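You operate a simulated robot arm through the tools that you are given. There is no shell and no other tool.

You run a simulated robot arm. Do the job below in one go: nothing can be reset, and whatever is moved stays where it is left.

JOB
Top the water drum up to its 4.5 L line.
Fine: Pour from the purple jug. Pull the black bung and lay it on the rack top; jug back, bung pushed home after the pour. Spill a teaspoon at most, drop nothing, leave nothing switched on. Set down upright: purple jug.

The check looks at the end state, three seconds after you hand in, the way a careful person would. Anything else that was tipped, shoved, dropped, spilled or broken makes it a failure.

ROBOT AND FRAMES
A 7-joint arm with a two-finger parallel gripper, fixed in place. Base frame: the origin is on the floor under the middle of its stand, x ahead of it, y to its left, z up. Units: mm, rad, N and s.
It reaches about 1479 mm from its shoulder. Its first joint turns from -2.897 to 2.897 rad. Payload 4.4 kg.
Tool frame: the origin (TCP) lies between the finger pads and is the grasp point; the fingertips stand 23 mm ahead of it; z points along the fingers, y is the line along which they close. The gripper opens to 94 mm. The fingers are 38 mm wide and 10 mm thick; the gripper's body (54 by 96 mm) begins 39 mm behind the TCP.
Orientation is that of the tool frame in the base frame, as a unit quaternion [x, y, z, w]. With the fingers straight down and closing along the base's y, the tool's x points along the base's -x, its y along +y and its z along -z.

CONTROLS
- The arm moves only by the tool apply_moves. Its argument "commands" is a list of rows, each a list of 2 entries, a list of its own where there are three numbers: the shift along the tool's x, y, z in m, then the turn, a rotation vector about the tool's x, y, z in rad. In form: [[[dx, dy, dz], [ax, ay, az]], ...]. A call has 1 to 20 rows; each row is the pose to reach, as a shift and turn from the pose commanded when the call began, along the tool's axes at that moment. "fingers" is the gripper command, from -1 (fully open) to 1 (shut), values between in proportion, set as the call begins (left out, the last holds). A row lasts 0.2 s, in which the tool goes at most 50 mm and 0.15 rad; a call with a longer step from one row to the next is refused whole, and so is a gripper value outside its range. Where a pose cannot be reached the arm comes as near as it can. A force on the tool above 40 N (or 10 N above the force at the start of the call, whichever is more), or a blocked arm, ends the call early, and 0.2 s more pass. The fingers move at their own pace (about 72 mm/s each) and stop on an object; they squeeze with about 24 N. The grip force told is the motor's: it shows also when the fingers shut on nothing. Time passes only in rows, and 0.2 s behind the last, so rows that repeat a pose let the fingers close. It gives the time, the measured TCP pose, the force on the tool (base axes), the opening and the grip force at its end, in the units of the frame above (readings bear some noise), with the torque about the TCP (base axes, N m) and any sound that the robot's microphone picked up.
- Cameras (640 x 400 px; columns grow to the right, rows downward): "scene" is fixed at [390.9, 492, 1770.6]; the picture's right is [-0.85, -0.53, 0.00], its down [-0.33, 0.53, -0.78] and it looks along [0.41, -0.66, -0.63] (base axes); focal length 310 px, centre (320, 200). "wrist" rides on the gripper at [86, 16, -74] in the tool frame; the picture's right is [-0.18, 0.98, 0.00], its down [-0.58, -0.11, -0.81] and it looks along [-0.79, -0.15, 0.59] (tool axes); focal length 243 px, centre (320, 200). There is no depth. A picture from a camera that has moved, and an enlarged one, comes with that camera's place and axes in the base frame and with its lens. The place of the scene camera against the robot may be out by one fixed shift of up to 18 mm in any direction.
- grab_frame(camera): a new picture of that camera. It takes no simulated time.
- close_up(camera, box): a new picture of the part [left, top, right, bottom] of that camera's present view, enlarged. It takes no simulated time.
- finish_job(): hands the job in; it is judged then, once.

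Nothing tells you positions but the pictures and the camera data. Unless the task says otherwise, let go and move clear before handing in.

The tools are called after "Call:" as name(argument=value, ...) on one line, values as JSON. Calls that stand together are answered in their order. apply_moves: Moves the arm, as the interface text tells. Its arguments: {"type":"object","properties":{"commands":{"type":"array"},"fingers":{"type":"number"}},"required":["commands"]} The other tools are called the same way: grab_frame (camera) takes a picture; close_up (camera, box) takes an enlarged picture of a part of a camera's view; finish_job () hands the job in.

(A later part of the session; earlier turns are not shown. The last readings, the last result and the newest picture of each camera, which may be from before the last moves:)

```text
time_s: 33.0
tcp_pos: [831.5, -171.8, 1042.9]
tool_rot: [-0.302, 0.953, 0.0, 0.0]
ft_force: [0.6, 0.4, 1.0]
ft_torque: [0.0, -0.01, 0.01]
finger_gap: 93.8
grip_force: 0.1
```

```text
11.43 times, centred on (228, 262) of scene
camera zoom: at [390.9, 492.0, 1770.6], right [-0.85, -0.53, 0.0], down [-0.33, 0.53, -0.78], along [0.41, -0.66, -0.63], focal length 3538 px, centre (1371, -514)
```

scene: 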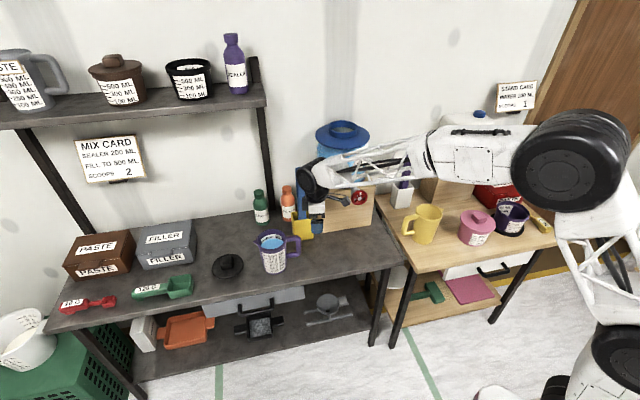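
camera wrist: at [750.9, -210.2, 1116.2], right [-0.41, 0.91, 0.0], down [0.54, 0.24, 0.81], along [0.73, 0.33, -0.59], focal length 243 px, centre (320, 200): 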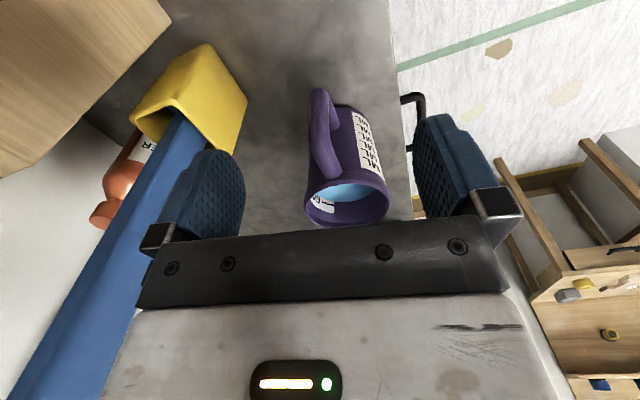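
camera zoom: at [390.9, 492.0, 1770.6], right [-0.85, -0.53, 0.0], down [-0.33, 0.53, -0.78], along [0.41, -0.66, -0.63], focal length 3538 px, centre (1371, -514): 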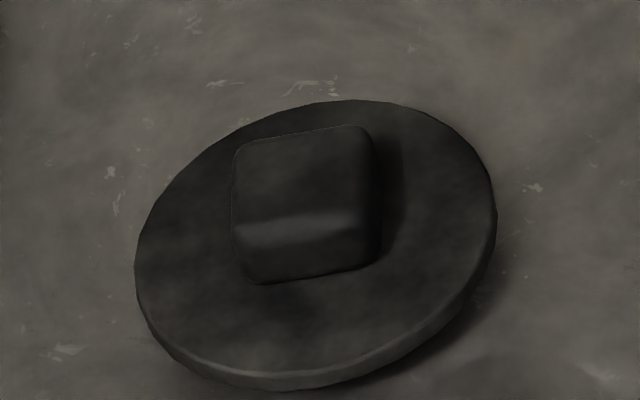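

Triangulating gives the jug axis near (958, -76), rim z about 943, and the vertical handle bar near (894, -146) spanning z 848–927. I need to check clearance to the red tap before pitching the wrist.

Call:
close_up(camera="scene", box=[280, 130, 420, 250])

```text
3.33 times, centred on (350, 190) of scene
camera zoom: at [390.9, 492.0, 1770.6], right [-0.85, -0.53, 0.0], down [-0.33, 0.53, -0.78], along [0.41, -0.66, -0.63], focal length 1032 px, centre (220, 233)
```

zoom: 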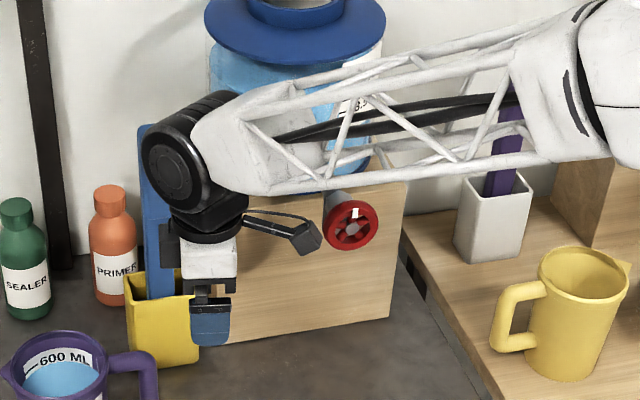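

The tap stays over 120 mm from the planned wrist positions. I'll pitch the tool 45° while moving above the jug handle, well above the rim.

Call:
apply_moves(commands=[[[-0.0075, -0.002, 0], [0, -0.098, 0]], [[-0.015, -0.004, 0], [0, -0.196, 0]], [[-0.0224, -0.006, 0], [0, -0.294, 0]], [[-0.0298, -0.008, 0], [0, -0.392, 0]], [[-0.0373, -0.01, 0], [0, -0.49, 0]], [[-0.0447, -0.012, 0], [0, -0.588, 0]], [[-0.0522, -0.0136, 0], [0, -0.687, 0]], [[-0.0596, -0.0153, 0.003], [0, -0.785, 0]], [[-0.0596, -0.0153, 0.003], [0, -0.785, 0]]])

Call:
grab_frame(camera="wrist")

Call:
close_up(camera="scene", box=[250, 130, 430, 280])

```text
time_s: 35.0
tcp_pos: [887.3, -154.3, 1039.3]
tool_rot: [-0.278, 0.881, 0.115, 0.365]
ft_force: [0.5, 0.0, -0.6]
ft_torque: [-0.03, 0.0, 0.0]
finger_gap: 94.0
grip_force: 0.0
```

```text
taken
camera wrist: at [785.2, -206.4, 1030.0], right [-0.46, 0.88, 0.13], down [-0.07, -0.18, 0.98], along [0.89, 0.44, 0.14], focal length 243 px, centre (320, 200)
```

wrist: 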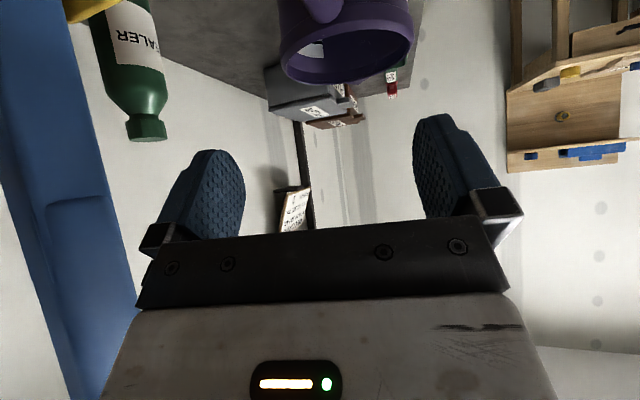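

```text
2.67 times, centred on (340, 205) of scene
camera zoom: at [390.9, 492.0, 1770.6], right [-0.85, -0.53, 0.0], down [-0.33, 0.53, -0.78], along [0.41, -0.66, -0.63], focal length 826 px, centre (267, 187)
```

zoom: 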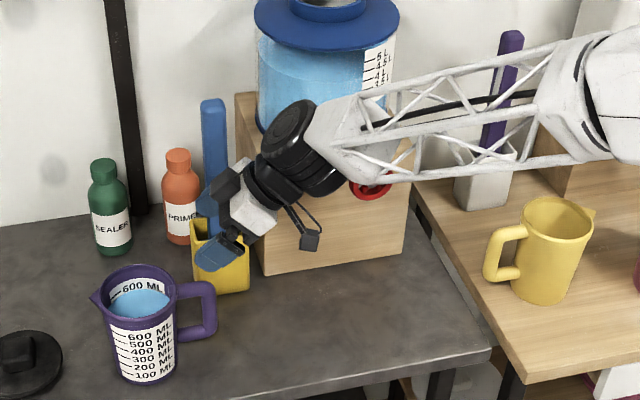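

The posture looks good. I'll descend vertically to just above the handle and check the alignment.

Call:
apply_moves(commands=[[[0.0177, 0, 0.0177], [0, 0, 0]], [[0.0354, 0, 0.0354], [0, 0, 0]], [[0.053, 0, 0.053], [0, 0, 0]], [[0.06, 0, 0.06], [0, 0, 0]], [[0.06, 0, 0.06], [0, 0, 0]]])

Call:
grab_frame(camera="wrist")

Call:
close_up(camera="scene", box=[240, 180, 360, 280])

```text
time_s: 36.2
tcp_pos: [887.4, -153.5, 955.9]
tool_rot: [-0.278, 0.881, 0.115, 0.364]
ft_force: [0.0, 0.6, -0.1]
ft_torque: [0.01, -0.02, -0.01]
finger_gap: 94.2
grip_force: 0.0
```

```text
taken
camera wrist: at [785.2, -206.8, 945.4], right [-0.46, 0.88, 0.13], down [-0.07, -0.18, 0.98], along [0.89, 0.44, 0.14], focal length 243 px, centre (320, 200)
```

wrist: 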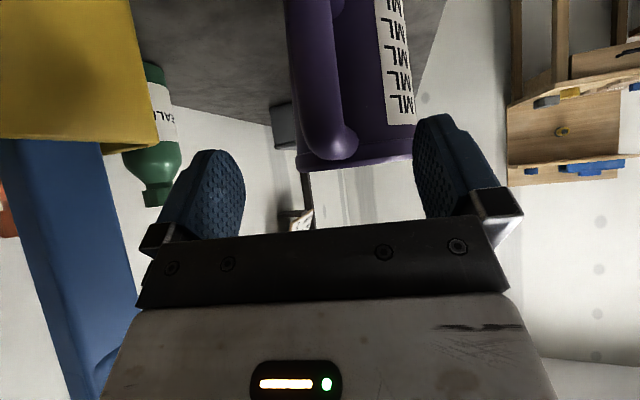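

```text
4.00 times, centred on (300, 230) of scene
camera zoom: at [390.9, 492.0, 1770.6], right [-0.85, -0.53, 0.0], down [-0.33, 0.53, -0.78], along [0.41, -0.66, -0.63], focal length 1238 px, centre (400, 80)
```

zoom: 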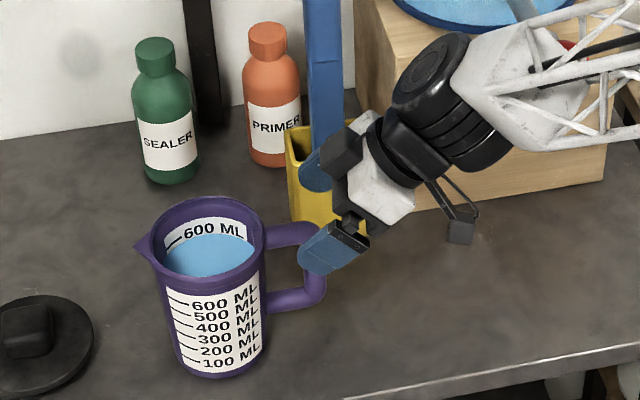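

Call:
close_up(camera="wrist", box=[220, 0, 460, 240])

```text
1.67 times, centred on (340, 120) of wrist
camera zoom: at [785.2, -206.8, 945.4], right [-0.46, 0.88, 0.13], down [-0.07, -0.18, 0.98], along [0.89, 0.44, 0.14], focal length 404 px, centre (287, 333)
```

zoom: 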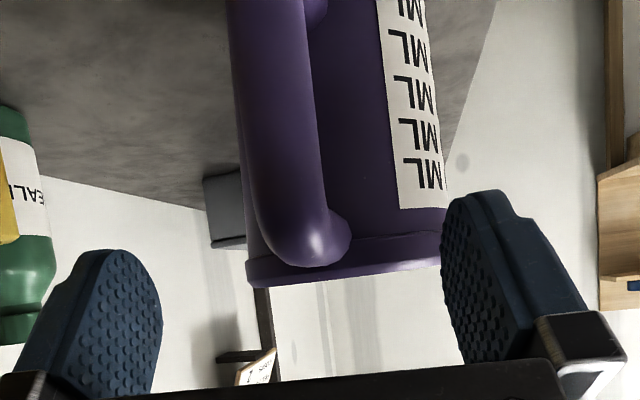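

The bar sits about 4–5 mm toward the right finger. I'll correct that and descend to grip height.

Call:
apply_moves(commands=[[[-0.002, 0.0045, 0.002], [0, 0, 0]], [[0.01, 0.0045, 0.014], [0, 0, 0]], [[0.022, 0.0045, 0.026], [0, 0, 0]], [[0.033, 0.0045, 0.037], [0, 0, 0]], [[0.0375, 0.0045, 0.0417], [0, 0, 0]], [[0.0375, 0.0045, 0.0417], [0, 0, 0]]])

Call:
close_up(camera="wrist", box=[200, 0, 440, 240])

Call:
close_up(camera="scene", box=[240, 200, 340, 280])

```text
time_s: 37.6
tcp_pos: [886.9, -148.2, 897.5]
tool_rot: [-0.278, 0.881, 0.115, 0.365]
ft_force: [-0.9, 0.1, 0.1]
ft_torque: [0.0, 0.0, -0.01]
finger_gap: 94.0
grip_force: 0.1
```

```text
1.67 times, centred on (320, 120) of wrist
camera zoom: at [785.4, -201.0, 888.6], right [-0.46, 0.88, 0.13], down [-0.07, -0.18, 0.98], along [0.89, 0.44, 0.14], focal length 404 px, centre (320, 333)
```

zoom: 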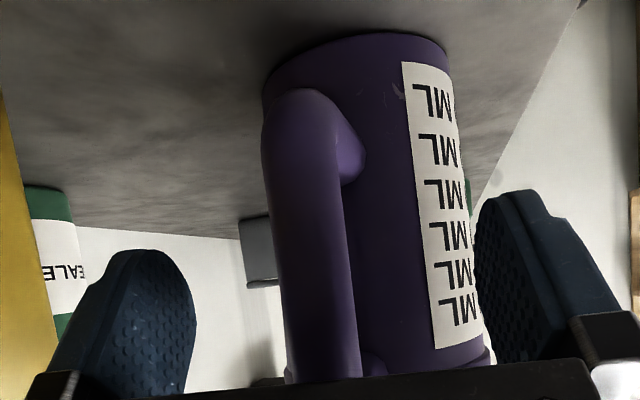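

```text
5.00 times, centred on (290, 240) of scene
camera zoom: at [390.9, 492.0, 1770.6], right [-0.85, -0.53, 0.0], down [-0.33, 0.53, -0.78], along [0.41, -0.66, -0.63], focal length 1548 px, centre (470, 0)
```

zoom: 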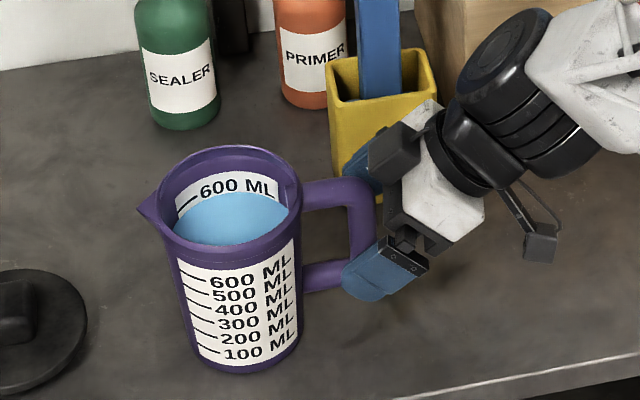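

The bar is centred between the pads. Closing the gripper on the handle.

Call:
apply_moves(commands=[[[0, 0, 0], [0, 0, 0]], [[0, 0, 0], [0, 0, 0]], [[0, 0, 0], [0, 0, 0]], [[0, 0, 0], [0, 0, 0]], [[0, 0, 0], [0, 0, 0]]], fingers=1)

Call:
close_up(camera="scene", box=[240, 200, 340, 280])

Call:
close_up(camera="wrist", box=[200, 0, 440, 240])

```text
time_s: 38.8
tcp_pos: [888.6, -147.4, 897.5]
tool_rot: [-0.278, 0.881, 0.115, 0.365]
ft_force: [-2.2, -0.2, 1.5]
ft_torque: [0.09, 0.05, 0.06]
finger_gap: 21.8
grip_force: 24.0
```

```text
5.00 times, centred on (290, 240) of scene
camera zoom: at [390.9, 492.0, 1770.6], right [-0.85, -0.53, 0.0], down [-0.33, 0.53, -0.78], along [0.41, -0.66, -0.63], focal length 1548 px, centre (470, 0)
```

zoom: 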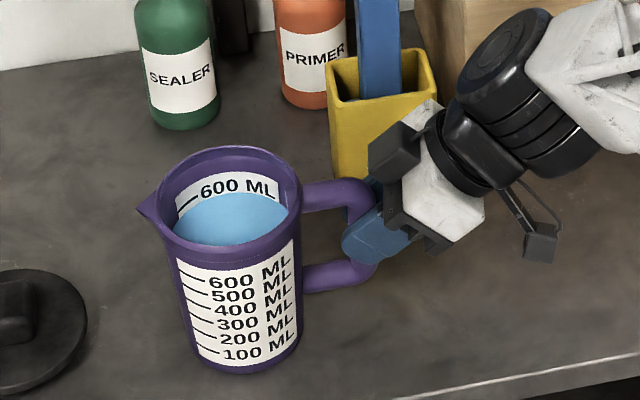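

```text
1.67 times, centred on (320, 120) of wrist
camera zoom: at [785.3, -201.1, 888.7], right [-0.46, 0.88, 0.13], down [-0.07, -0.18, 0.98], along [0.89, 0.44, 0.14], focal length 404 px, centre (320, 333)
```

zoom: 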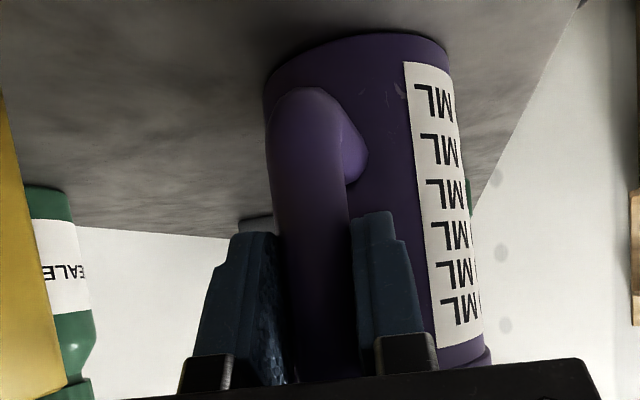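

Handle gripped (gap 21.8 mm). I'll lift a little, slowly, and check for sag.

Call:
apply_moves(commands=[[[-0.001, 0, -0.001], [0, 0, 0]], [[-0.003, 0, -0.003], [0, 0, 0]], [[-0.006, 0, -0.006], [0, 0, 0]], [[-0.01, 0, -0.01], [0, 0, 0]], [[-0.014, 0, -0.014], [0, 0, 0]], [[-0.014, 0, -0.014], [0, 0, 0]]])

Call:
close_up(camera="scene", box=[240, 200, 340, 280])

Call:
close_up(camera="wrist", box=[200, 0, 440, 240])

```text
time_s: 40.2
tcp_pos: [887.0, -148.4, 917.5]
tool_rot: [-0.277, 0.881, 0.114, 0.365]
ft_force: [0.3, 0.0, -6.6]
ft_torque: [-0.42, 0.43, -0.02]
finger_gap: 21.8
grip_force: 23.7
```

```text
5.00 times, centred on (290, 240) of scene
camera zoom: at [390.9, 492.0, 1770.6], right [-0.85, -0.53, 0.0], down [-0.33, 0.53, -0.78], along [0.41, -0.66, -0.63], focal length 1548 px, centre (470, 0)
```

zoom: 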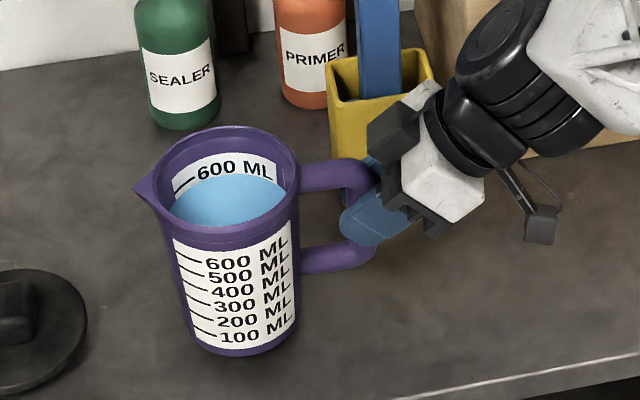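

```text
1.67 times, centred on (320, 120) of wrist
camera zoom: at [785.6, -201.1, 908.5], right [-0.46, 0.88, 0.13], down [-0.07, -0.18, 0.98], along [0.89, 0.44, 0.14], focal length 404 px, centre (320, 333)
```

zoom: 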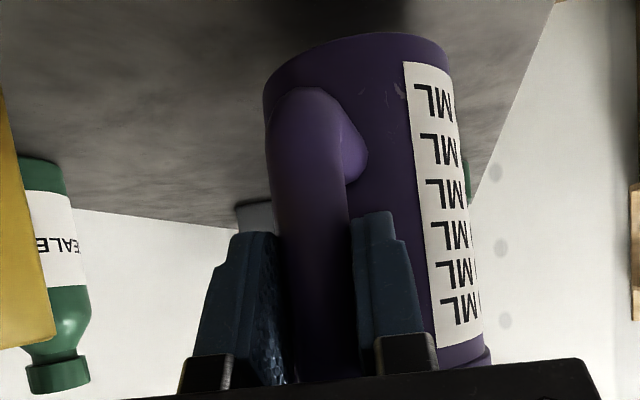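

The jug came up rigidly with no sag, at about 6.6 N. I'll continue lifting, easing away from the tap.

Call:
apply_moves(commands=[[[-0.0042, 0.0014, -0.0028], [0, 0, 0]], [[-0.0129, 0.0046, -0.0083], [0, 0, 0]], [[-0.0262, 0.0101, -0.0162], [0, 0, 0]], [[-0.0436, 0.0165, -0.0272], [0, 0, 0]], [[-0.0644, 0.023, -0.0416], [0, 0, 0]], [[-0.0887, 0.0294, -0.0597], [0, 0, 0]], [[-0.1132, 0.0358, -0.0778], [0, 0, 0]], [[-0.1351, 0.0413, -0.0943], [0, 0, 0]], [[-0.15, 0.0445, -0.106], [0, 0, 0]], [[-0.156, 0.0459, -0.1106], [0, 0, 0]], [[-0.156, 0.0459, -0.1106], [0, 0, 0]]])

Call:
grab_frame(camera="scene")

Call:
close_up(camera="wrist", box=[200, 0, 440, 240])

```text
time_s: 42.6
tcp_pos: [887.7, -92.8, 1108.0]
tool_rot: [-0.277, 0.881, 0.115, 0.365]
ft_force: [0.2, 0.1, -6.5]
ft_torque: [-0.38, 0.41, -0.01]
finger_gap: 21.8
grip_force: 24.1
```

```text
taken
```

scene: 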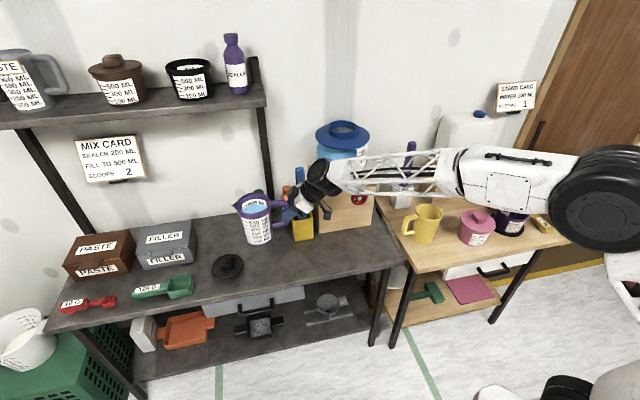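

```text
1.67 times, centred on (320, 120) of wrist
camera zoom: at [785.2, -145.3, 1098.0], right [-0.46, 0.88, 0.13], down [-0.07, -0.18, 0.98], along [0.89, 0.44, 0.14], focal length 404 px, centre (320, 333)
```

zoom: 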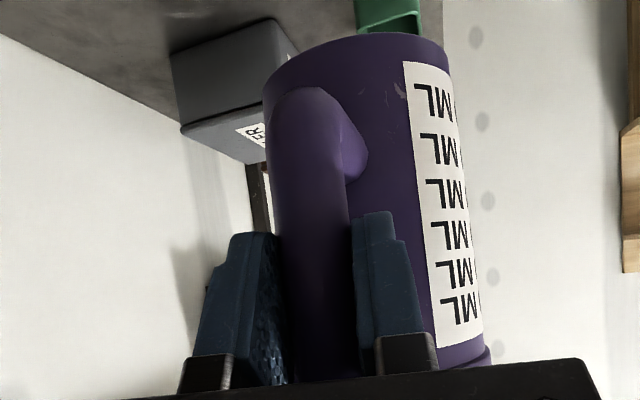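

Call:
apply_moves(commands=[[[-0.0071, 0, -0.0071], [0, 0, 0]], [[-0.0212, 0, -0.0212], [0, 0, 0]], [[-0.0424, 0, -0.0424], [0, 0, 0]], [[-0.0636, 0, -0.0636], [0, 0, 0]], [[-0.0849, 0, -0.0849], [0, 0, 0]], [[-0.1061, 0, -0.1061], [0, 0, 0]], [[-0.1273, 0, -0.1273], [0, 0, 0]], [[-0.1485, 0, -0.1485], [0, 0, 0]], [[-0.1662, 0, -0.1662], [0, 0, 0]], [[-0.1782, 0, -0.1782], [0, 0, 0]], [[-0.1853, 0, -0.1853], [0, 0, 0]], [[-0.1853, 0, -0.1853], [0, 0, 0]]])

Call:
grab_frame(camera="scene")

```text
time_s: 45.2
tcp_pos: [888.6, -90.9, 1368.7]
tool_rot: [-0.277, 0.882, 0.114, 0.365]
ft_force: [-0.6, 0.1, -6.5]
ft_torque: [-0.37, 0.44, 0.02]
finger_gap: 21.7
grip_force: 23.8
```

```text
taken
```

scene: 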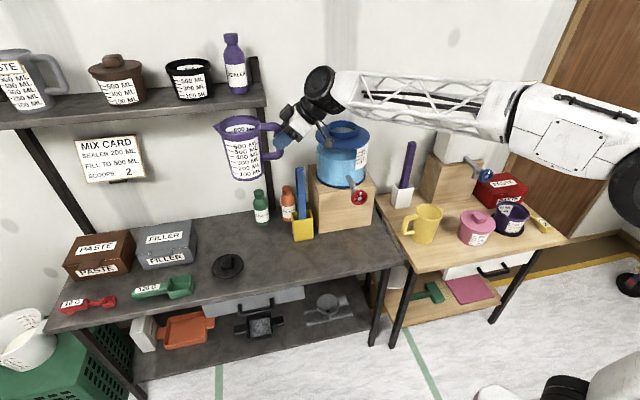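

Lifted to z 1369 with clear space all round. Now I'll turn and carry the jug, held upright, toward the drum at gentle speed.

Call:
apply_moves(commands=[[[0.002, -0.0016, -0.0021], [0.0087, 0, 0.0087]], [[0.0082, -0.0064, -0.0085], [0.0348, 0, 0.0347]], [[0.0184, -0.0143, -0.0191], [0.0782, 0, 0.0782]], [[0.0326, -0.0254, -0.034], [0.139, 0, 0.139]], [[0.0489, -0.0381, -0.051], [0.2085, 0, 0.2085]], [[0.0673, -0.0524, -0.0701], [0.2867, 0, 0.2867]], [[0.0856, -0.0667, -0.0892], [0.3649, 0, 0.3649]], [[0.104, -0.081, -0.1083], [0.4431, 0, 0.443]], [[0.1223, -0.0953, -0.1274], [0.5213, 0, 0.5212]], [[0.1407, -0.1096, -0.1466], [0.5995, 0, 0.5994]], [[0.159, -0.1239, -0.1657], [0.6777, 0, 0.6776]], [[0.1754, -0.1366, -0.1827], [0.7472, 0, 0.7471]], [[0.1876, -0.1461, -0.1954], [0.7993, 0, 0.7992]], [[0.1968, -0.1532, -0.205], [0.8384, 0, 0.8383]], [[0.2019, -0.1572, -0.2103], [0.8601, 0, 0.86]], [[0.2039, -0.1588, -0.2124], [0.8688, 0, 0.8687]], [[0.2039, -0.1588, -0.2124], [0.8688, 0, 0.8687]]])

Call:
grab_frame(camera="scene")

Call:
grab_frame(camera="wrist")

```text
time_s: 48.8
tcp_pos: [736.7, -389.4, 1376.1]
tool_rot: [0.281, 0.88, -0.116, 0.365]
ft_force: [0.1, 0.1, -7.1]
ft_torque: [0.26, 0.53, 0.0]
finger_gap: 21.8
grip_force: 24.0
```

```text
taken
```

scene: 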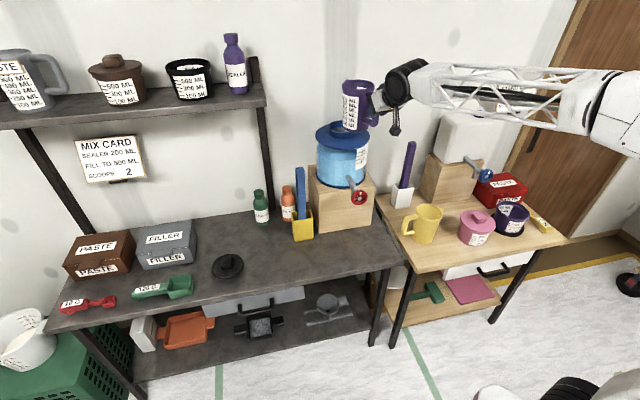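

```text
taken
camera wrist: at [653.3, -312.3, 1365.6], right [0.68, 0.73, 0.13], down [-0.19, 0.0, 0.98], along [0.71, -0.69, 0.14], focal length 243 px, centre (320, 200)
```

wrist: 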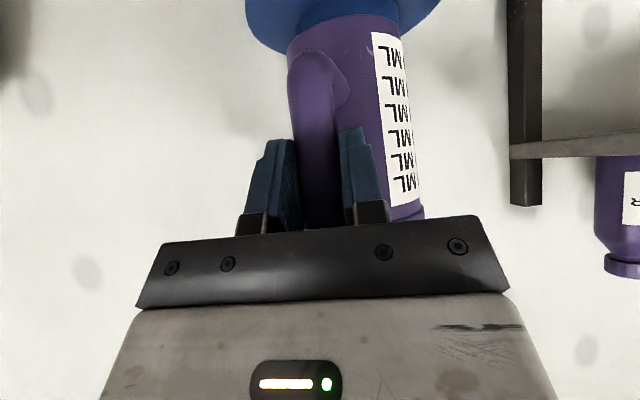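

Call:
close_up(camera="scene", box=[300, 70, 420, 170])

```text
4.00 times, centred on (360, 120) of scene
camera zoom: at [390.9, 492.0, 1770.6], right [-0.85, -0.53, 0.0], down [-0.33, 0.53, -0.78], along [0.41, -0.66, -0.63], focal length 1238 px, centre (160, 520)
```

zoom: 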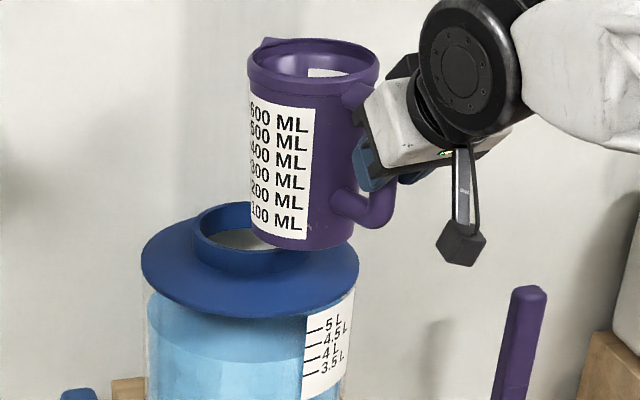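

The jug is upright with its spout near the neck, and holds about 500 mL by its scale. I'll tilt it 20° about the spout tip, still short of pouring, and check the aim.

Call:
apply_moves(commands=[[[-0.0009, -0.0001, -0.002], [0.0016, 0.0173, -0.0016]], [[-0.0029, -0.0003, -0.006], [0.0047, 0.0519, -0.0048]], [[-0.0053, -0.0005, -0.0107], [0.0095, 0.1038, -0.0095]], [[-0.008, -0.0007, -0.0151], [0.0142, 0.1557, -0.0143]], [[-0.0108, -0.0008, -0.0189], [0.019, 0.2076, -0.0191]], [[-0.0137, -0.0009, -0.0222], [0.0237, 0.2595, -0.0239]], [[-0.0175, -0.0009, -0.0257], [0.0285, 0.3114, -0.0286]], [[-0.0202, -0.0009, -0.0279], [0.0316, 0.346, -0.0318]], [[-0.0202, -0.0009, -0.0279], [0.0316, 0.346, -0.0318]]])

Call:
close_up(camera="scene", box=[300, 70, 420, 170])

Call:
grab_frame(camera="wrist")

```text
time_s: 50.8
tcp_pos: [732.7, -387.8, 1408.3]
tool_rot: [0.289, 0.932, -0.086, 0.201]
ft_force: [-0.6, 0.2, -6.2]
ft_torque: [0.18, 0.48, -0.01]
finger_gap: 21.7
grip_force: 23.8
```

```text
4.00 times, centred on (360, 120) of scene
camera zoom: at [390.9, 492.0, 1770.6], right [-0.85, -0.53, 0.0], down [-0.33, 0.53, -0.78], along [0.41, -0.66, -0.63], focal length 1238 px, centre (160, 520)
```

zoom: 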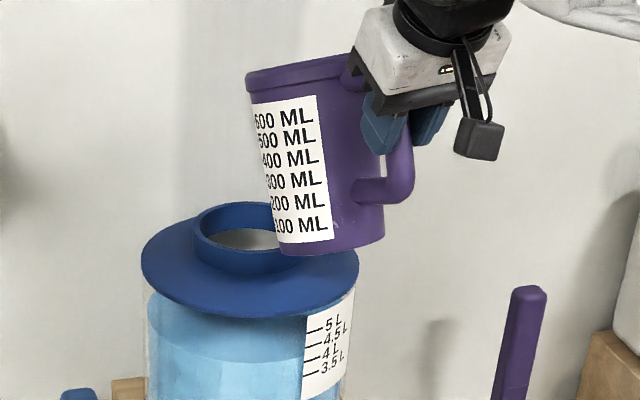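

```text
taken
camera wrist: at [652.5, -311.4, 1437.9], right [0.7, 0.71, 0.03], down [0.11, -0.16, 0.98], along [0.7, -0.68, -0.19], focal length 243 px, centre (320, 200)
```

wrist: 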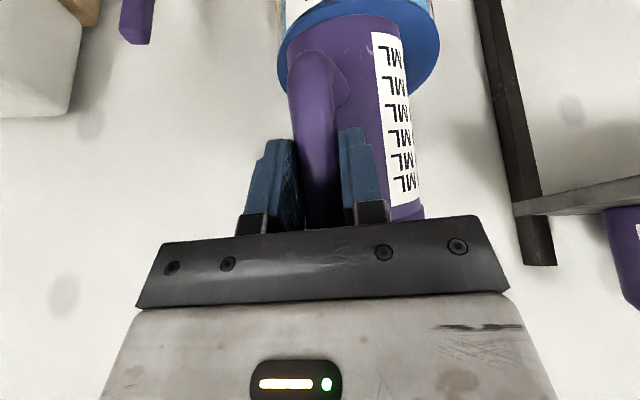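

The aim looks right: the tip is about 20 mm short of the opening centre, with good clearance over the lid. I'll tilt on to about 34° while lowering the tip, then check the drum level closely.

Call:
apply_moves(commands=[[[-0.0004, -0.0005, 0.001], [0.0032, 0.0346, -0.0032]], [[-0.0007, -0.0009, 0.0025], [0.0063, 0.0692, -0.0064]], [[-0.0015, -0.0013, 0.0037], [0.0095, 0.1038, -0.0095]], [[-0.0022, -0.0016, 0.0051], [0.0127, 0.1384, -0.0127]], [[-0.0033, -0.0019, 0.0066], [0.0158, 0.173, -0.0159]], [[-0.0043, -0.0022, 0.0086], [0.019, 0.2076, -0.0191]], [[-0.0057, -0.0026, 0.0104], [0.0221, 0.2422, -0.0223]], [[-0.0057, -0.0026, 0.0104], [0.0221, 0.2422, -0.0223]]])

Call:
close_up(camera="scene", box=[300, 70, 420, 170])

Call:
close_up(camera="scene", box=[315, 140, 375, 185])

```text
time_s: 52.6
tcp_pos: [737.5, -395.5, 1400.6]
tool_rot: [0.289, 0.952, -0.063, 0.084]
ft_force: [0.1, 0.4, -6.4]
ft_torque: [0.16, 0.35, -0.02]
finger_gap: 21.8
grip_force: 23.6
```

```text
4.00 times, centred on (360, 120) of scene
camera zoom: at [390.9, 492.0, 1770.6], right [-0.85, -0.53, 0.0], down [-0.33, 0.53, -0.78], along [0.41, -0.66, -0.63], focal length 1238 px, centre (160, 520)
```

zoom: 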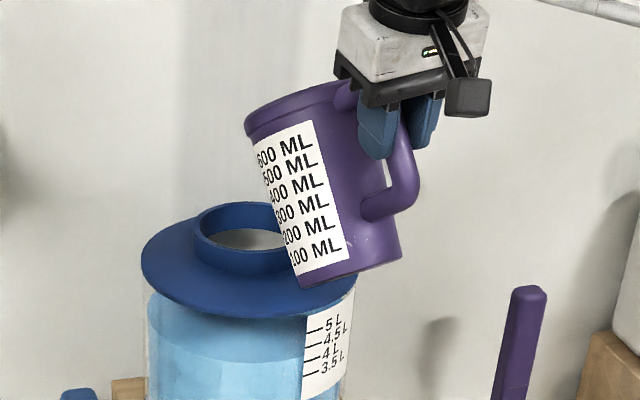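

```text
8.89 times, centred on (345, 162) of scene
camera zoom: at [390.9, 492.0, 1770.6], right [-0.85, -0.53, 0.0], down [-0.33, 0.53, -0.78], along [0.41, -0.66, -0.63], focal length 2752 px, centre (98, 533)
```

zoom: 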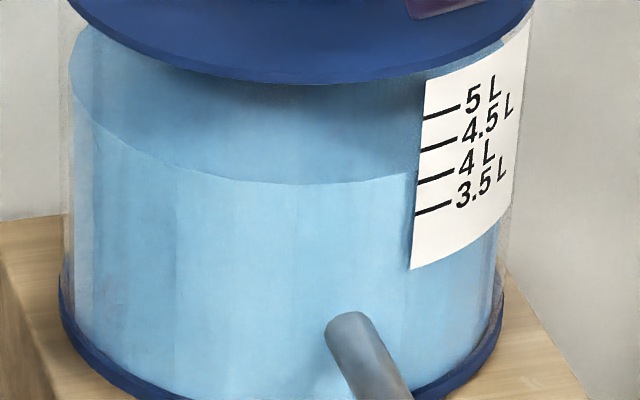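

The drum scale reads clearly from the scene camera: the water front is at about 4.14 L. I'll tilt slowly toward 40° and check for the first flow.

Call:
apply_moves(commands=[[[-0.0015, 0.0002, 0.0004], [0.0024, 0.0259, -0.0024]], [[-0.0031, 0.0003, 0.0009], [0.0047, 0.0519, -0.0048]], [[-0.0048, 0.0006, 0.0015], [0.0071, 0.0778, -0.0072]], [[-0.0067, 0.0008, 0.0021], [0.0095, 0.1038, -0.0095]], [[-0.0067, 0.0008, 0.0021], [0.0095, 0.1038, -0.0095]]])

Call:
close_up(camera="scene", box=[300, 70, 420, 170])

Call:
close_up(camera="scene", box=[315, 140, 375, 185])

```text
time_s: 53.8
tcp_pos: [745.5, -399.9, 1400.8]
tool_rot: [0.288, 0.956, -0.053, 0.032]
ft_force: [0.7, -0.2, -6.0]
ft_torque: [0.13, 0.3, -0.03]
finger_gap: 21.9
grip_force: 24.3
```

```text
4.00 times, centred on (360, 120) of scene
camera zoom: at [390.9, 492.0, 1770.6], right [-0.85, -0.53, 0.0], down [-0.33, 0.53, -0.78], along [0.41, -0.66, -0.63], focal length 1238 px, centre (160, 520)
```

zoom: 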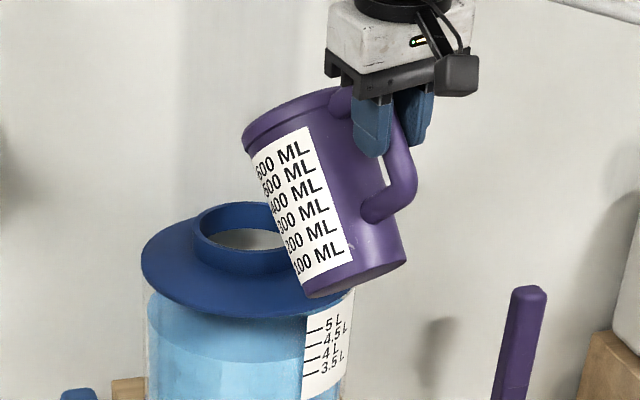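

```text
8.89 times, centred on (345, 162) of scene
camera zoom: at [390.9, 492.0, 1770.6], right [-0.85, -0.53, 0.0], down [-0.33, 0.53, -0.78], along [0.41, -0.66, -0.63], focal length 2752 px, centre (98, 533)
```

zoom: 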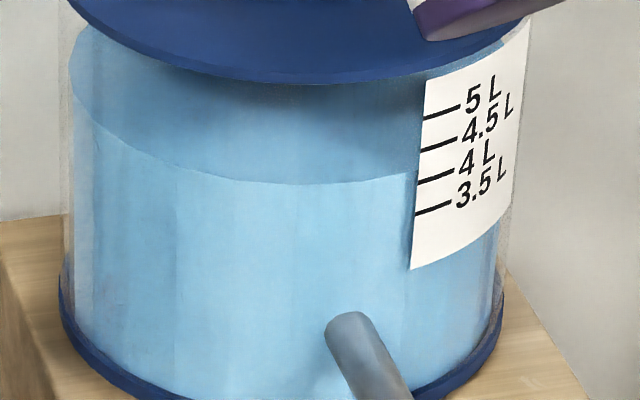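

No flow yet at 40°. Continuing in small steps.

Call:
apply_moves(commands=[[[-0.0021, 0.0002, -0.0003], [0.0024, 0.0259, -0.0024]], [[-0.0042, 0.0003, -0.0004], [0.0047, 0.0519, -0.0048]], [[-0.0042, 0.0003, -0.0004], [0.0047, 0.0519, -0.0048]]])

Call:
close_up(camera="scene", box=[300, 70, 420, 170])

Call:
close_up(camera="scene", box=[315, 140, 375, 185])

```text
time_s: 54.6
tcp_pos: [748.0, -400.8, 1401.8]
tool_rot: [0.286, 0.957, -0.048, 0.006]
ft_force: [-0.8, -0.4, -6.7]
ft_torque: [0.12, 0.31, 0.0]
finger_gap: 21.5
grip_force: 23.9
```

```text
4.00 times, centred on (360, 120) of scene
camera zoom: at [390.9, 492.0, 1770.6], right [-0.85, -0.53, 0.0], down [-0.33, 0.53, -0.78], along [0.41, -0.66, -0.63], focal length 1238 px, centre (160, 520)
```

zoom: 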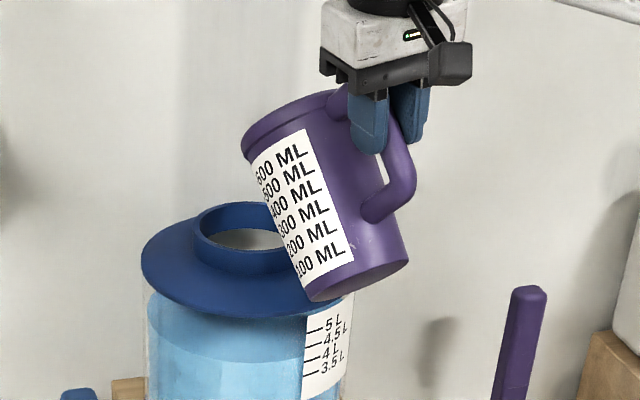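

```text
8.89 times, centred on (345, 162) of scene
camera zoom: at [390.9, 492.0, 1770.6], right [-0.85, -0.53, 0.0], down [-0.33, 0.53, -0.78], along [0.41, -0.66, -0.63], focal length 2752 px, centre (98, 533)
```

zoom: 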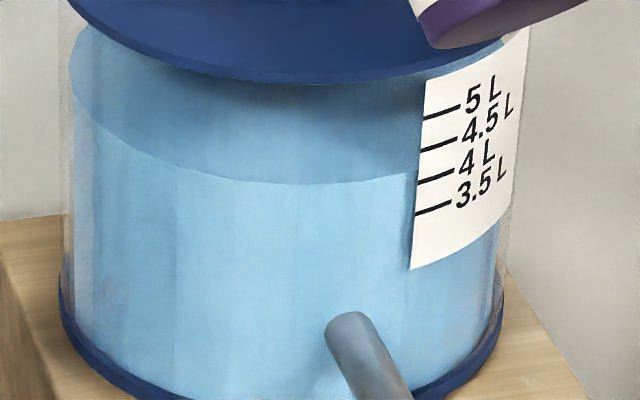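

Call:
apply_moves(commands=[[[-0.0023, 0.0002, -0.0003], [0.0024, 0.0259, -0.0024]], [[-0.0046, 0.0004, -0.0004], [0.0047, 0.0519, -0.0048]], [[-0.0046, 0.0004, -0.0004], [0.0047, 0.0519, -0.0048]]])

Call:
close_up(camera="scene", box=[300, 70, 420, 170])

Call:
close_up(camera="scene", box=[315, 140, 375, 185])

```text
time_s: 55.4
tcp_pos: [752.7, -403.3, 1403.0]
tool_rot: [0.285, 0.957, -0.042, -0.019]
ft_force: [0.5, 0.4, -6.4]
ft_torque: [0.1, 0.26, -0.03]
finger_gap: 21.7
grip_force: 23.7
```

```text
4.00 times, centred on (360, 120) of scene
camera zoom: at [390.9, 492.0, 1770.6], right [-0.85, -0.53, 0.0], down [-0.33, 0.53, -0.78], along [0.41, -0.66, -0.63], focal length 1238 px, centre (160, 520)
```

zoom: 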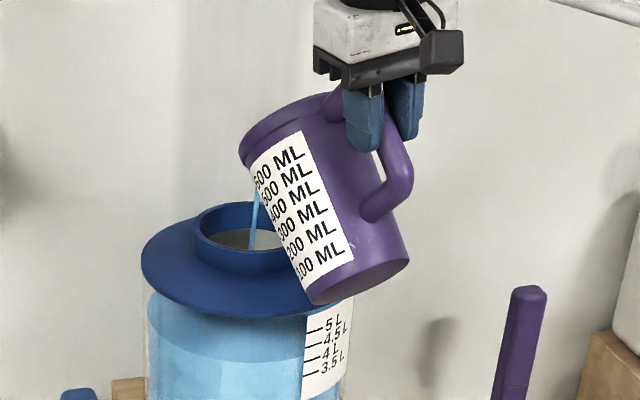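

```text
8.89 times, centred on (345, 162) of scene
camera zoom: at [390.9, 492.0, 1770.6], right [-0.85, -0.53, 0.0], down [-0.33, 0.53, -0.78], along [0.41, -0.66, -0.63], focal length 2752 px, centre (98, 533)
```

zoom: 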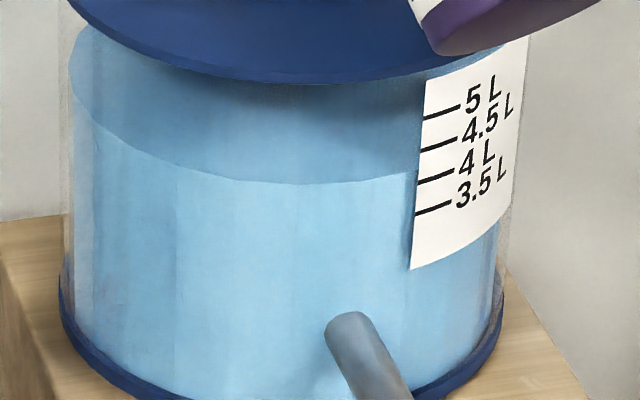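

Water has started to pour and falls inside the neck near the centre. I'll hold this tilt and watch the level.

Call:
apply_moves(commands=[[[0, 0, 0], [0, 0, 0]], [[0, 0, 0], [0, 0, 0]], [[0, 0, 0], [0, 0, 0]]])

Call:
close_up(camera="scene", box=[300, 70, 420, 170])

Call:
close_up(camera="scene", box=[335, 145, 370, 172])

```text
time_s: 56.2
tcp_pos: [752.5, -401.8, 1403.0]
tool_rot: [0.285, 0.957, -0.042, -0.019]
ft_force: [0.6, 0.0, -6.5]
ft_torque: [0.09, 0.27, -0.03]
finger_gap: 21.9
grip_force: 23.8
```

```text
4.00 times, centred on (360, 120) of scene
camera zoom: at [390.9, 492.0, 1770.6], right [-0.85, -0.53, 0.0], down [-0.33, 0.53, -0.78], along [0.41, -0.66, -0.63], focal length 1238 px, centre (160, 520)
```

zoom: 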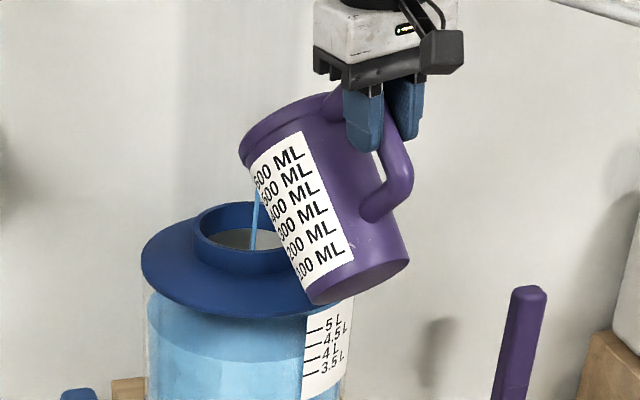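

```text
14.81 times, centred on (352, 158) of scene
camera zoom: at [390.9, 492.0, 1770.6], right [-0.85, -0.53, 0.0], down [-0.33, 0.53, -0.78], along [0.41, -0.66, -0.63], focal length 4586 px, centre (-162, 815)
```

zoom: 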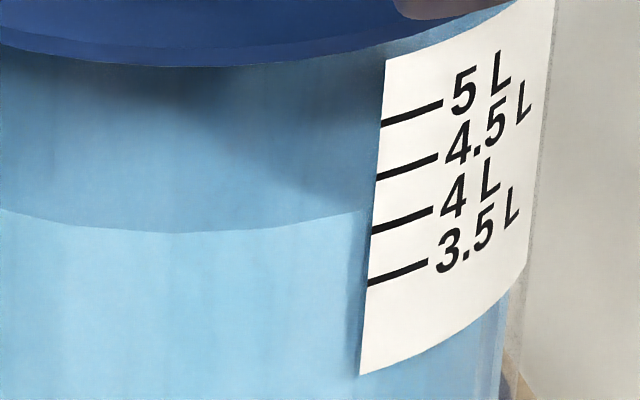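

Call:
apply_moves(commands=[[[0, 0, 0], [0, 0, 0]], [[0, 0, 0], [0, 0, 0]], [[0, 0, 0], [0, 0, 0]]])

Call:
close_up(camera="scene", box=[300, 70, 420, 170])

Call:
close_up(camera="scene", box=[335, 145, 370, 172])

```text
time_s: 57.0
tcp_pos: [752.2, -401.6, 1401.8]
tool_rot: [0.285, 0.957, -0.043, -0.019]
ft_force: [-0.6, -0.2, -5.7]
ft_torque: [0.14, 0.29, 0.01]
finger_gap: 21.7
grip_force: 24.2
```

```text
4.00 times, centred on (360, 120) of scene
camera zoom: at [390.9, 492.0, 1770.6], right [-0.85, -0.53, 0.0], down [-0.33, 0.53, -0.78], along [0.41, -0.66, -0.63], focal length 1238 px, centre (160, 520)
```

zoom: 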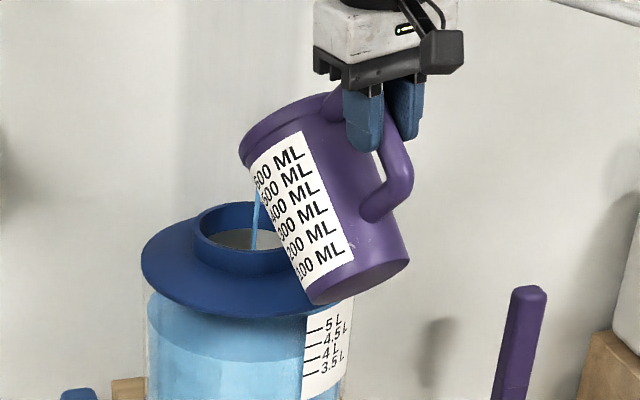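

```text
14.81 times, centred on (352, 158) of scene
camera zoom: at [390.9, 492.0, 1770.6], right [-0.85, -0.53, 0.0], down [-0.33, 0.53, -0.78], along [0.41, -0.66, -0.63], focal length 4586 px, centre (-162, 815)
```

zoom: 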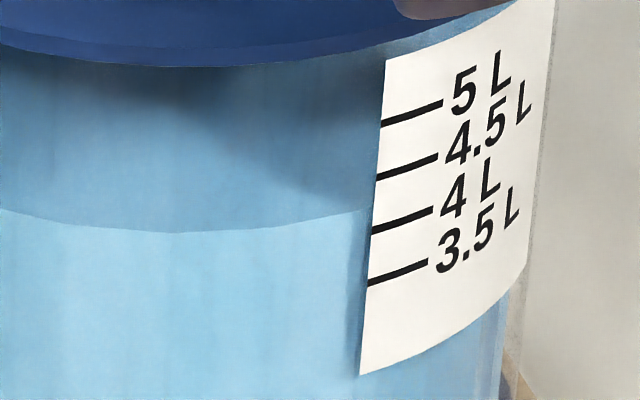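

Call:
apply_moves(commands=[[[0, 0, 0], [0, 0, 0]], [[0, 0, 0], [0, 0, 0]], [[0, 0, 0], [0, 0, 0]], [[0, 0, 0], [0, 0, 0]]])

Call:
close_up(camera="scene", box=[346, 151, 364, 165])

Call:
close_up(camera="scene", box=[315, 140, 375, 185])

```text
time_s: 58.0
tcp_pos: [752.0, -402.2, 1402.5]
tool_rot: [0.284, 0.958, -0.043, -0.018]
ft_force: [0.3, 0.8, -6.3]
ft_torque: [0.1, 0.25, -0.03]
finger_gap: 21.6
grip_force: 24.4
```

```text
16.00 times, centred on (355, 158) of scene
camera zoom: at [390.9, 492.0, 1770.6], right [-0.85, -0.53, 0.0], down [-0.33, 0.53, -0.78], along [0.41, -0.66, -0.63], focal length 4953 px, centre (-240, 872)
```

zoom: 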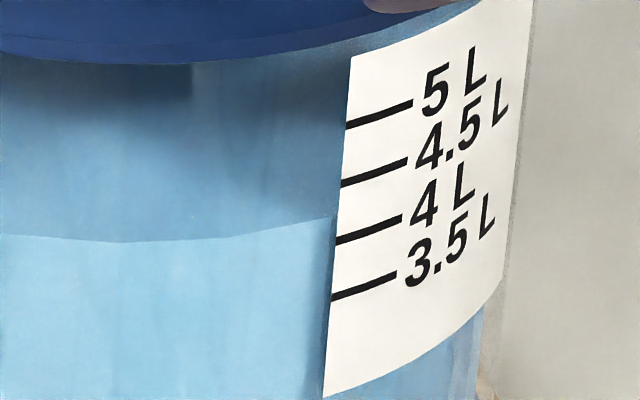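

```text
8.89 times, centred on (345, 162) of scene
camera zoom: at [390.9, 492.0, 1770.6], right [-0.85, -0.53, 0.0], down [-0.33, 0.53, -0.78], along [0.41, -0.66, -0.63], focal length 2752 px, centre (98, 533)
```

zoom: 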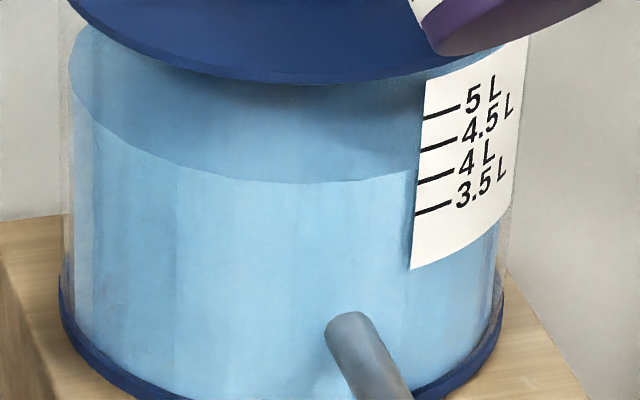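

The trickle is very slow at 46°. I'll tilt 2° more about the tip and watch the level at a fixed zoom.

Call:
apply_moves(commands=[[[-0.0016, -0.0001, -0.0027], [0.0016, 0.0173, -0.0016]], [[-0.0032, -0.0002, -0.0053], [0.0032, 0.0346, -0.0032]], [[-0.0032, -0.0002, -0.0053], [0.0032, 0.0346, -0.0032]], [[-0.0032, -0.0002, -0.0053], [0.0032, 0.0346, -0.0032]]])

Call:
close_up(camera="scene", box=[346, 151, 364, 165])

Call:
close_up(camera="scene", box=[300, 70, 420, 170])

```text
time_s: 59.0
tcp_pos: [756.4, -404.7, 1408.5]
tool_rot: [0.285, 0.957, -0.039, -0.036]
ft_force: [-0.8, -0.5, -6.1]
ft_torque: [0.08, 0.27, 0.0]
finger_gap: 21.6
grip_force: 24.2
```

```text
16.00 times, centred on (355, 158) of scene
camera zoom: at [390.9, 492.0, 1770.6], right [-0.85, -0.53, 0.0], down [-0.33, 0.53, -0.78], along [0.41, -0.66, -0.63], focal length 4953 px, centre (-240, 872)
```

zoom: 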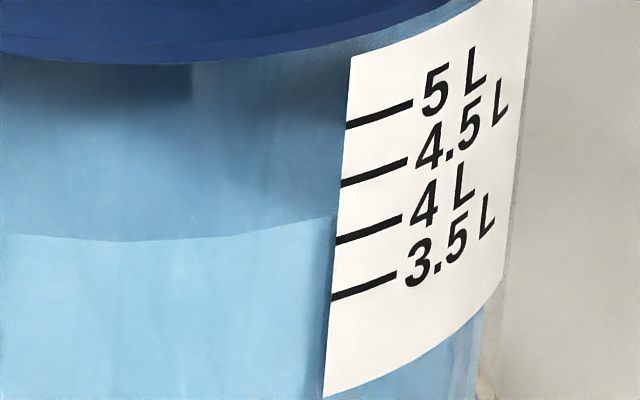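

```text
4.00 times, centred on (360, 120) of scene
camera zoom: at [390.9, 492.0, 1770.6], right [-0.85, -0.53, 0.0], down [-0.33, 0.53, -0.78], along [0.41, -0.66, -0.63], focal length 1238 px, centre (160, 520)
```

zoom: 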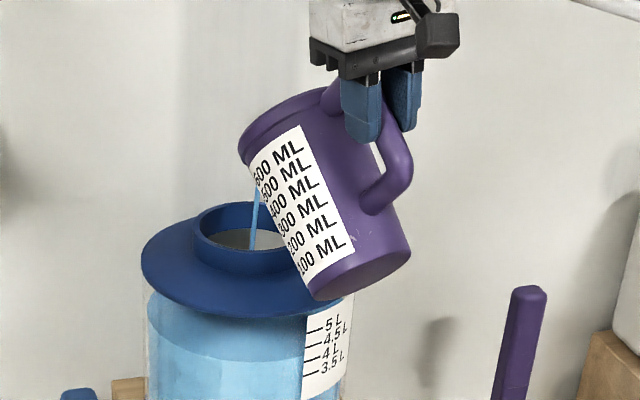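

Flow is steady and slow, landing well inside. By the geometry each 2° yields about 25 mL, so I'll continue 4° more at 1° per row.

Call:
apply_moves(commands=[[[-0.0016, -0.0001, -0.0027], [0.0016, 0.0173, -0.0016]], [[-0.0032, -0.0002, -0.0053], [0.0032, 0.0346, -0.0032]], [[-0.0049, -0.0003, -0.0079], [0.0047, 0.0519, -0.0048]], [[-0.0066, -0.0004, -0.0104], [0.0063, 0.0692, -0.0064]]])

Call:
close_up(camera="scene", box=[300, 70, 420, 170])

Call:
close_up(camera="scene", box=[346, 151, 364, 165])

```text
time_s: 60.0
tcp_pos: [761.0, -408.2, 1418.0]
tool_rot: [0.282, 0.956, -0.032, -0.07]
ft_force: [0.9, 0.6, -6.0]
ft_torque: [0.11, 0.18, 0.02]
finger_gap: 21.8
grip_force: 23.9
```

```text
4.00 times, centred on (360, 120) of scene
camera zoom: at [390.9, 492.0, 1770.6], right [-0.85, -0.53, 0.0], down [-0.33, 0.53, -0.78], along [0.41, -0.66, -0.63], focal length 1238 px, centre (160, 520)
```

zoom: 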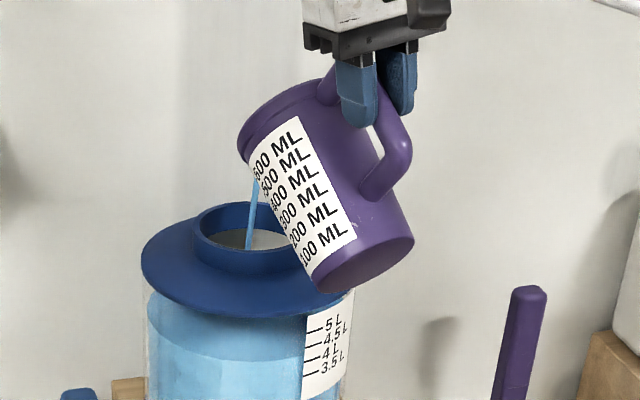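

```text
16.00 times, centred on (355, 158) of scene
camera zoom: at [390.9, 492.0, 1770.6], right [-0.85, -0.53, 0.0], down [-0.33, 0.53, -0.78], along [0.41, -0.66, -0.63], focal length 4953 px, centre (-240, 872)
```

zoom: 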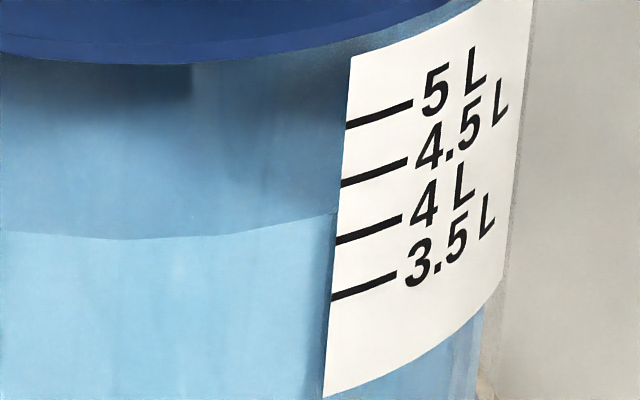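

The stream is still well inside the neck. I'll continue 4° more, then hold.

Call:
apply_moves(commands=[[[-0.0016, -0.0001, -0.0027], [0.0016, 0.0173, -0.0016]], [[-0.0032, -0.0002, -0.0053], [0.0032, 0.0346, -0.0032]], [[-0.0049, -0.0003, -0.0079], [0.0047, 0.0519, -0.0048]], [[-0.0066, -0.0004, -0.0104], [0.0063, 0.0692, -0.0064]], [[-0.0066, -0.0004, -0.0104], [0.0063, 0.0692, -0.0064]], [[-0.0066, -0.0004, -0.0104], [0.0063, 0.0692, -0.0064]]])

Call:
close_up(camera="scene", box=[300, 70, 420, 170])

Call:
close_up(camera="scene", box=[346, 151, 364, 165])

```text
time_s: 61.4
tcp_pos: [769.7, -412.1, 1427.5]
tool_rot: [0.28, 0.954, -0.025, -0.105]
ft_force: [0.0, 0.9, -6.3]
ft_torque: [0.07, 0.09, -0.01]
finger_gap: 21.7
grip_force: 23.9
```

```text
4.00 times, centred on (360, 120) of scene
camera zoom: at [390.9, 492.0, 1770.6], right [-0.85, -0.53, 0.0], down [-0.33, 0.53, -0.78], along [0.41, -0.66, -0.63], focal length 1238 px, centre (160, 520)
```

zoom: 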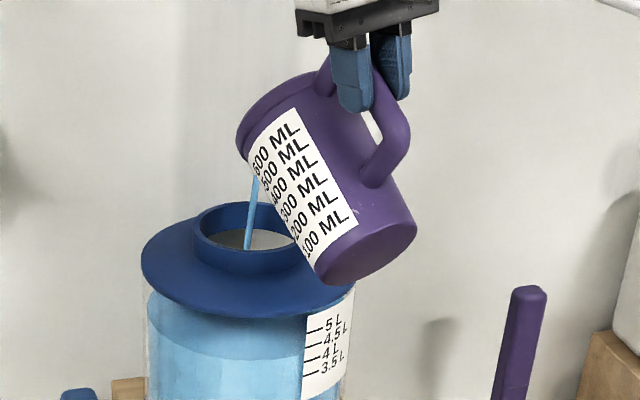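

```text
16.00 times, centred on (355, 158) of scene
camera zoom: at [390.9, 492.0, 1770.6], right [-0.85, -0.53, 0.0], down [-0.33, 0.53, -0.78], along [0.41, -0.66, -0.63], focal length 4953 px, centre (-240, 872)
```

zoom: 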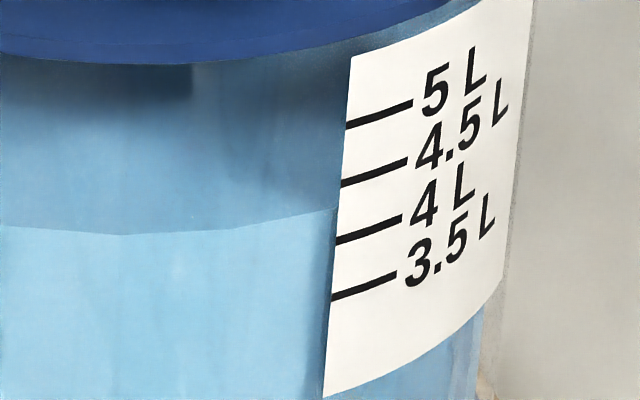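

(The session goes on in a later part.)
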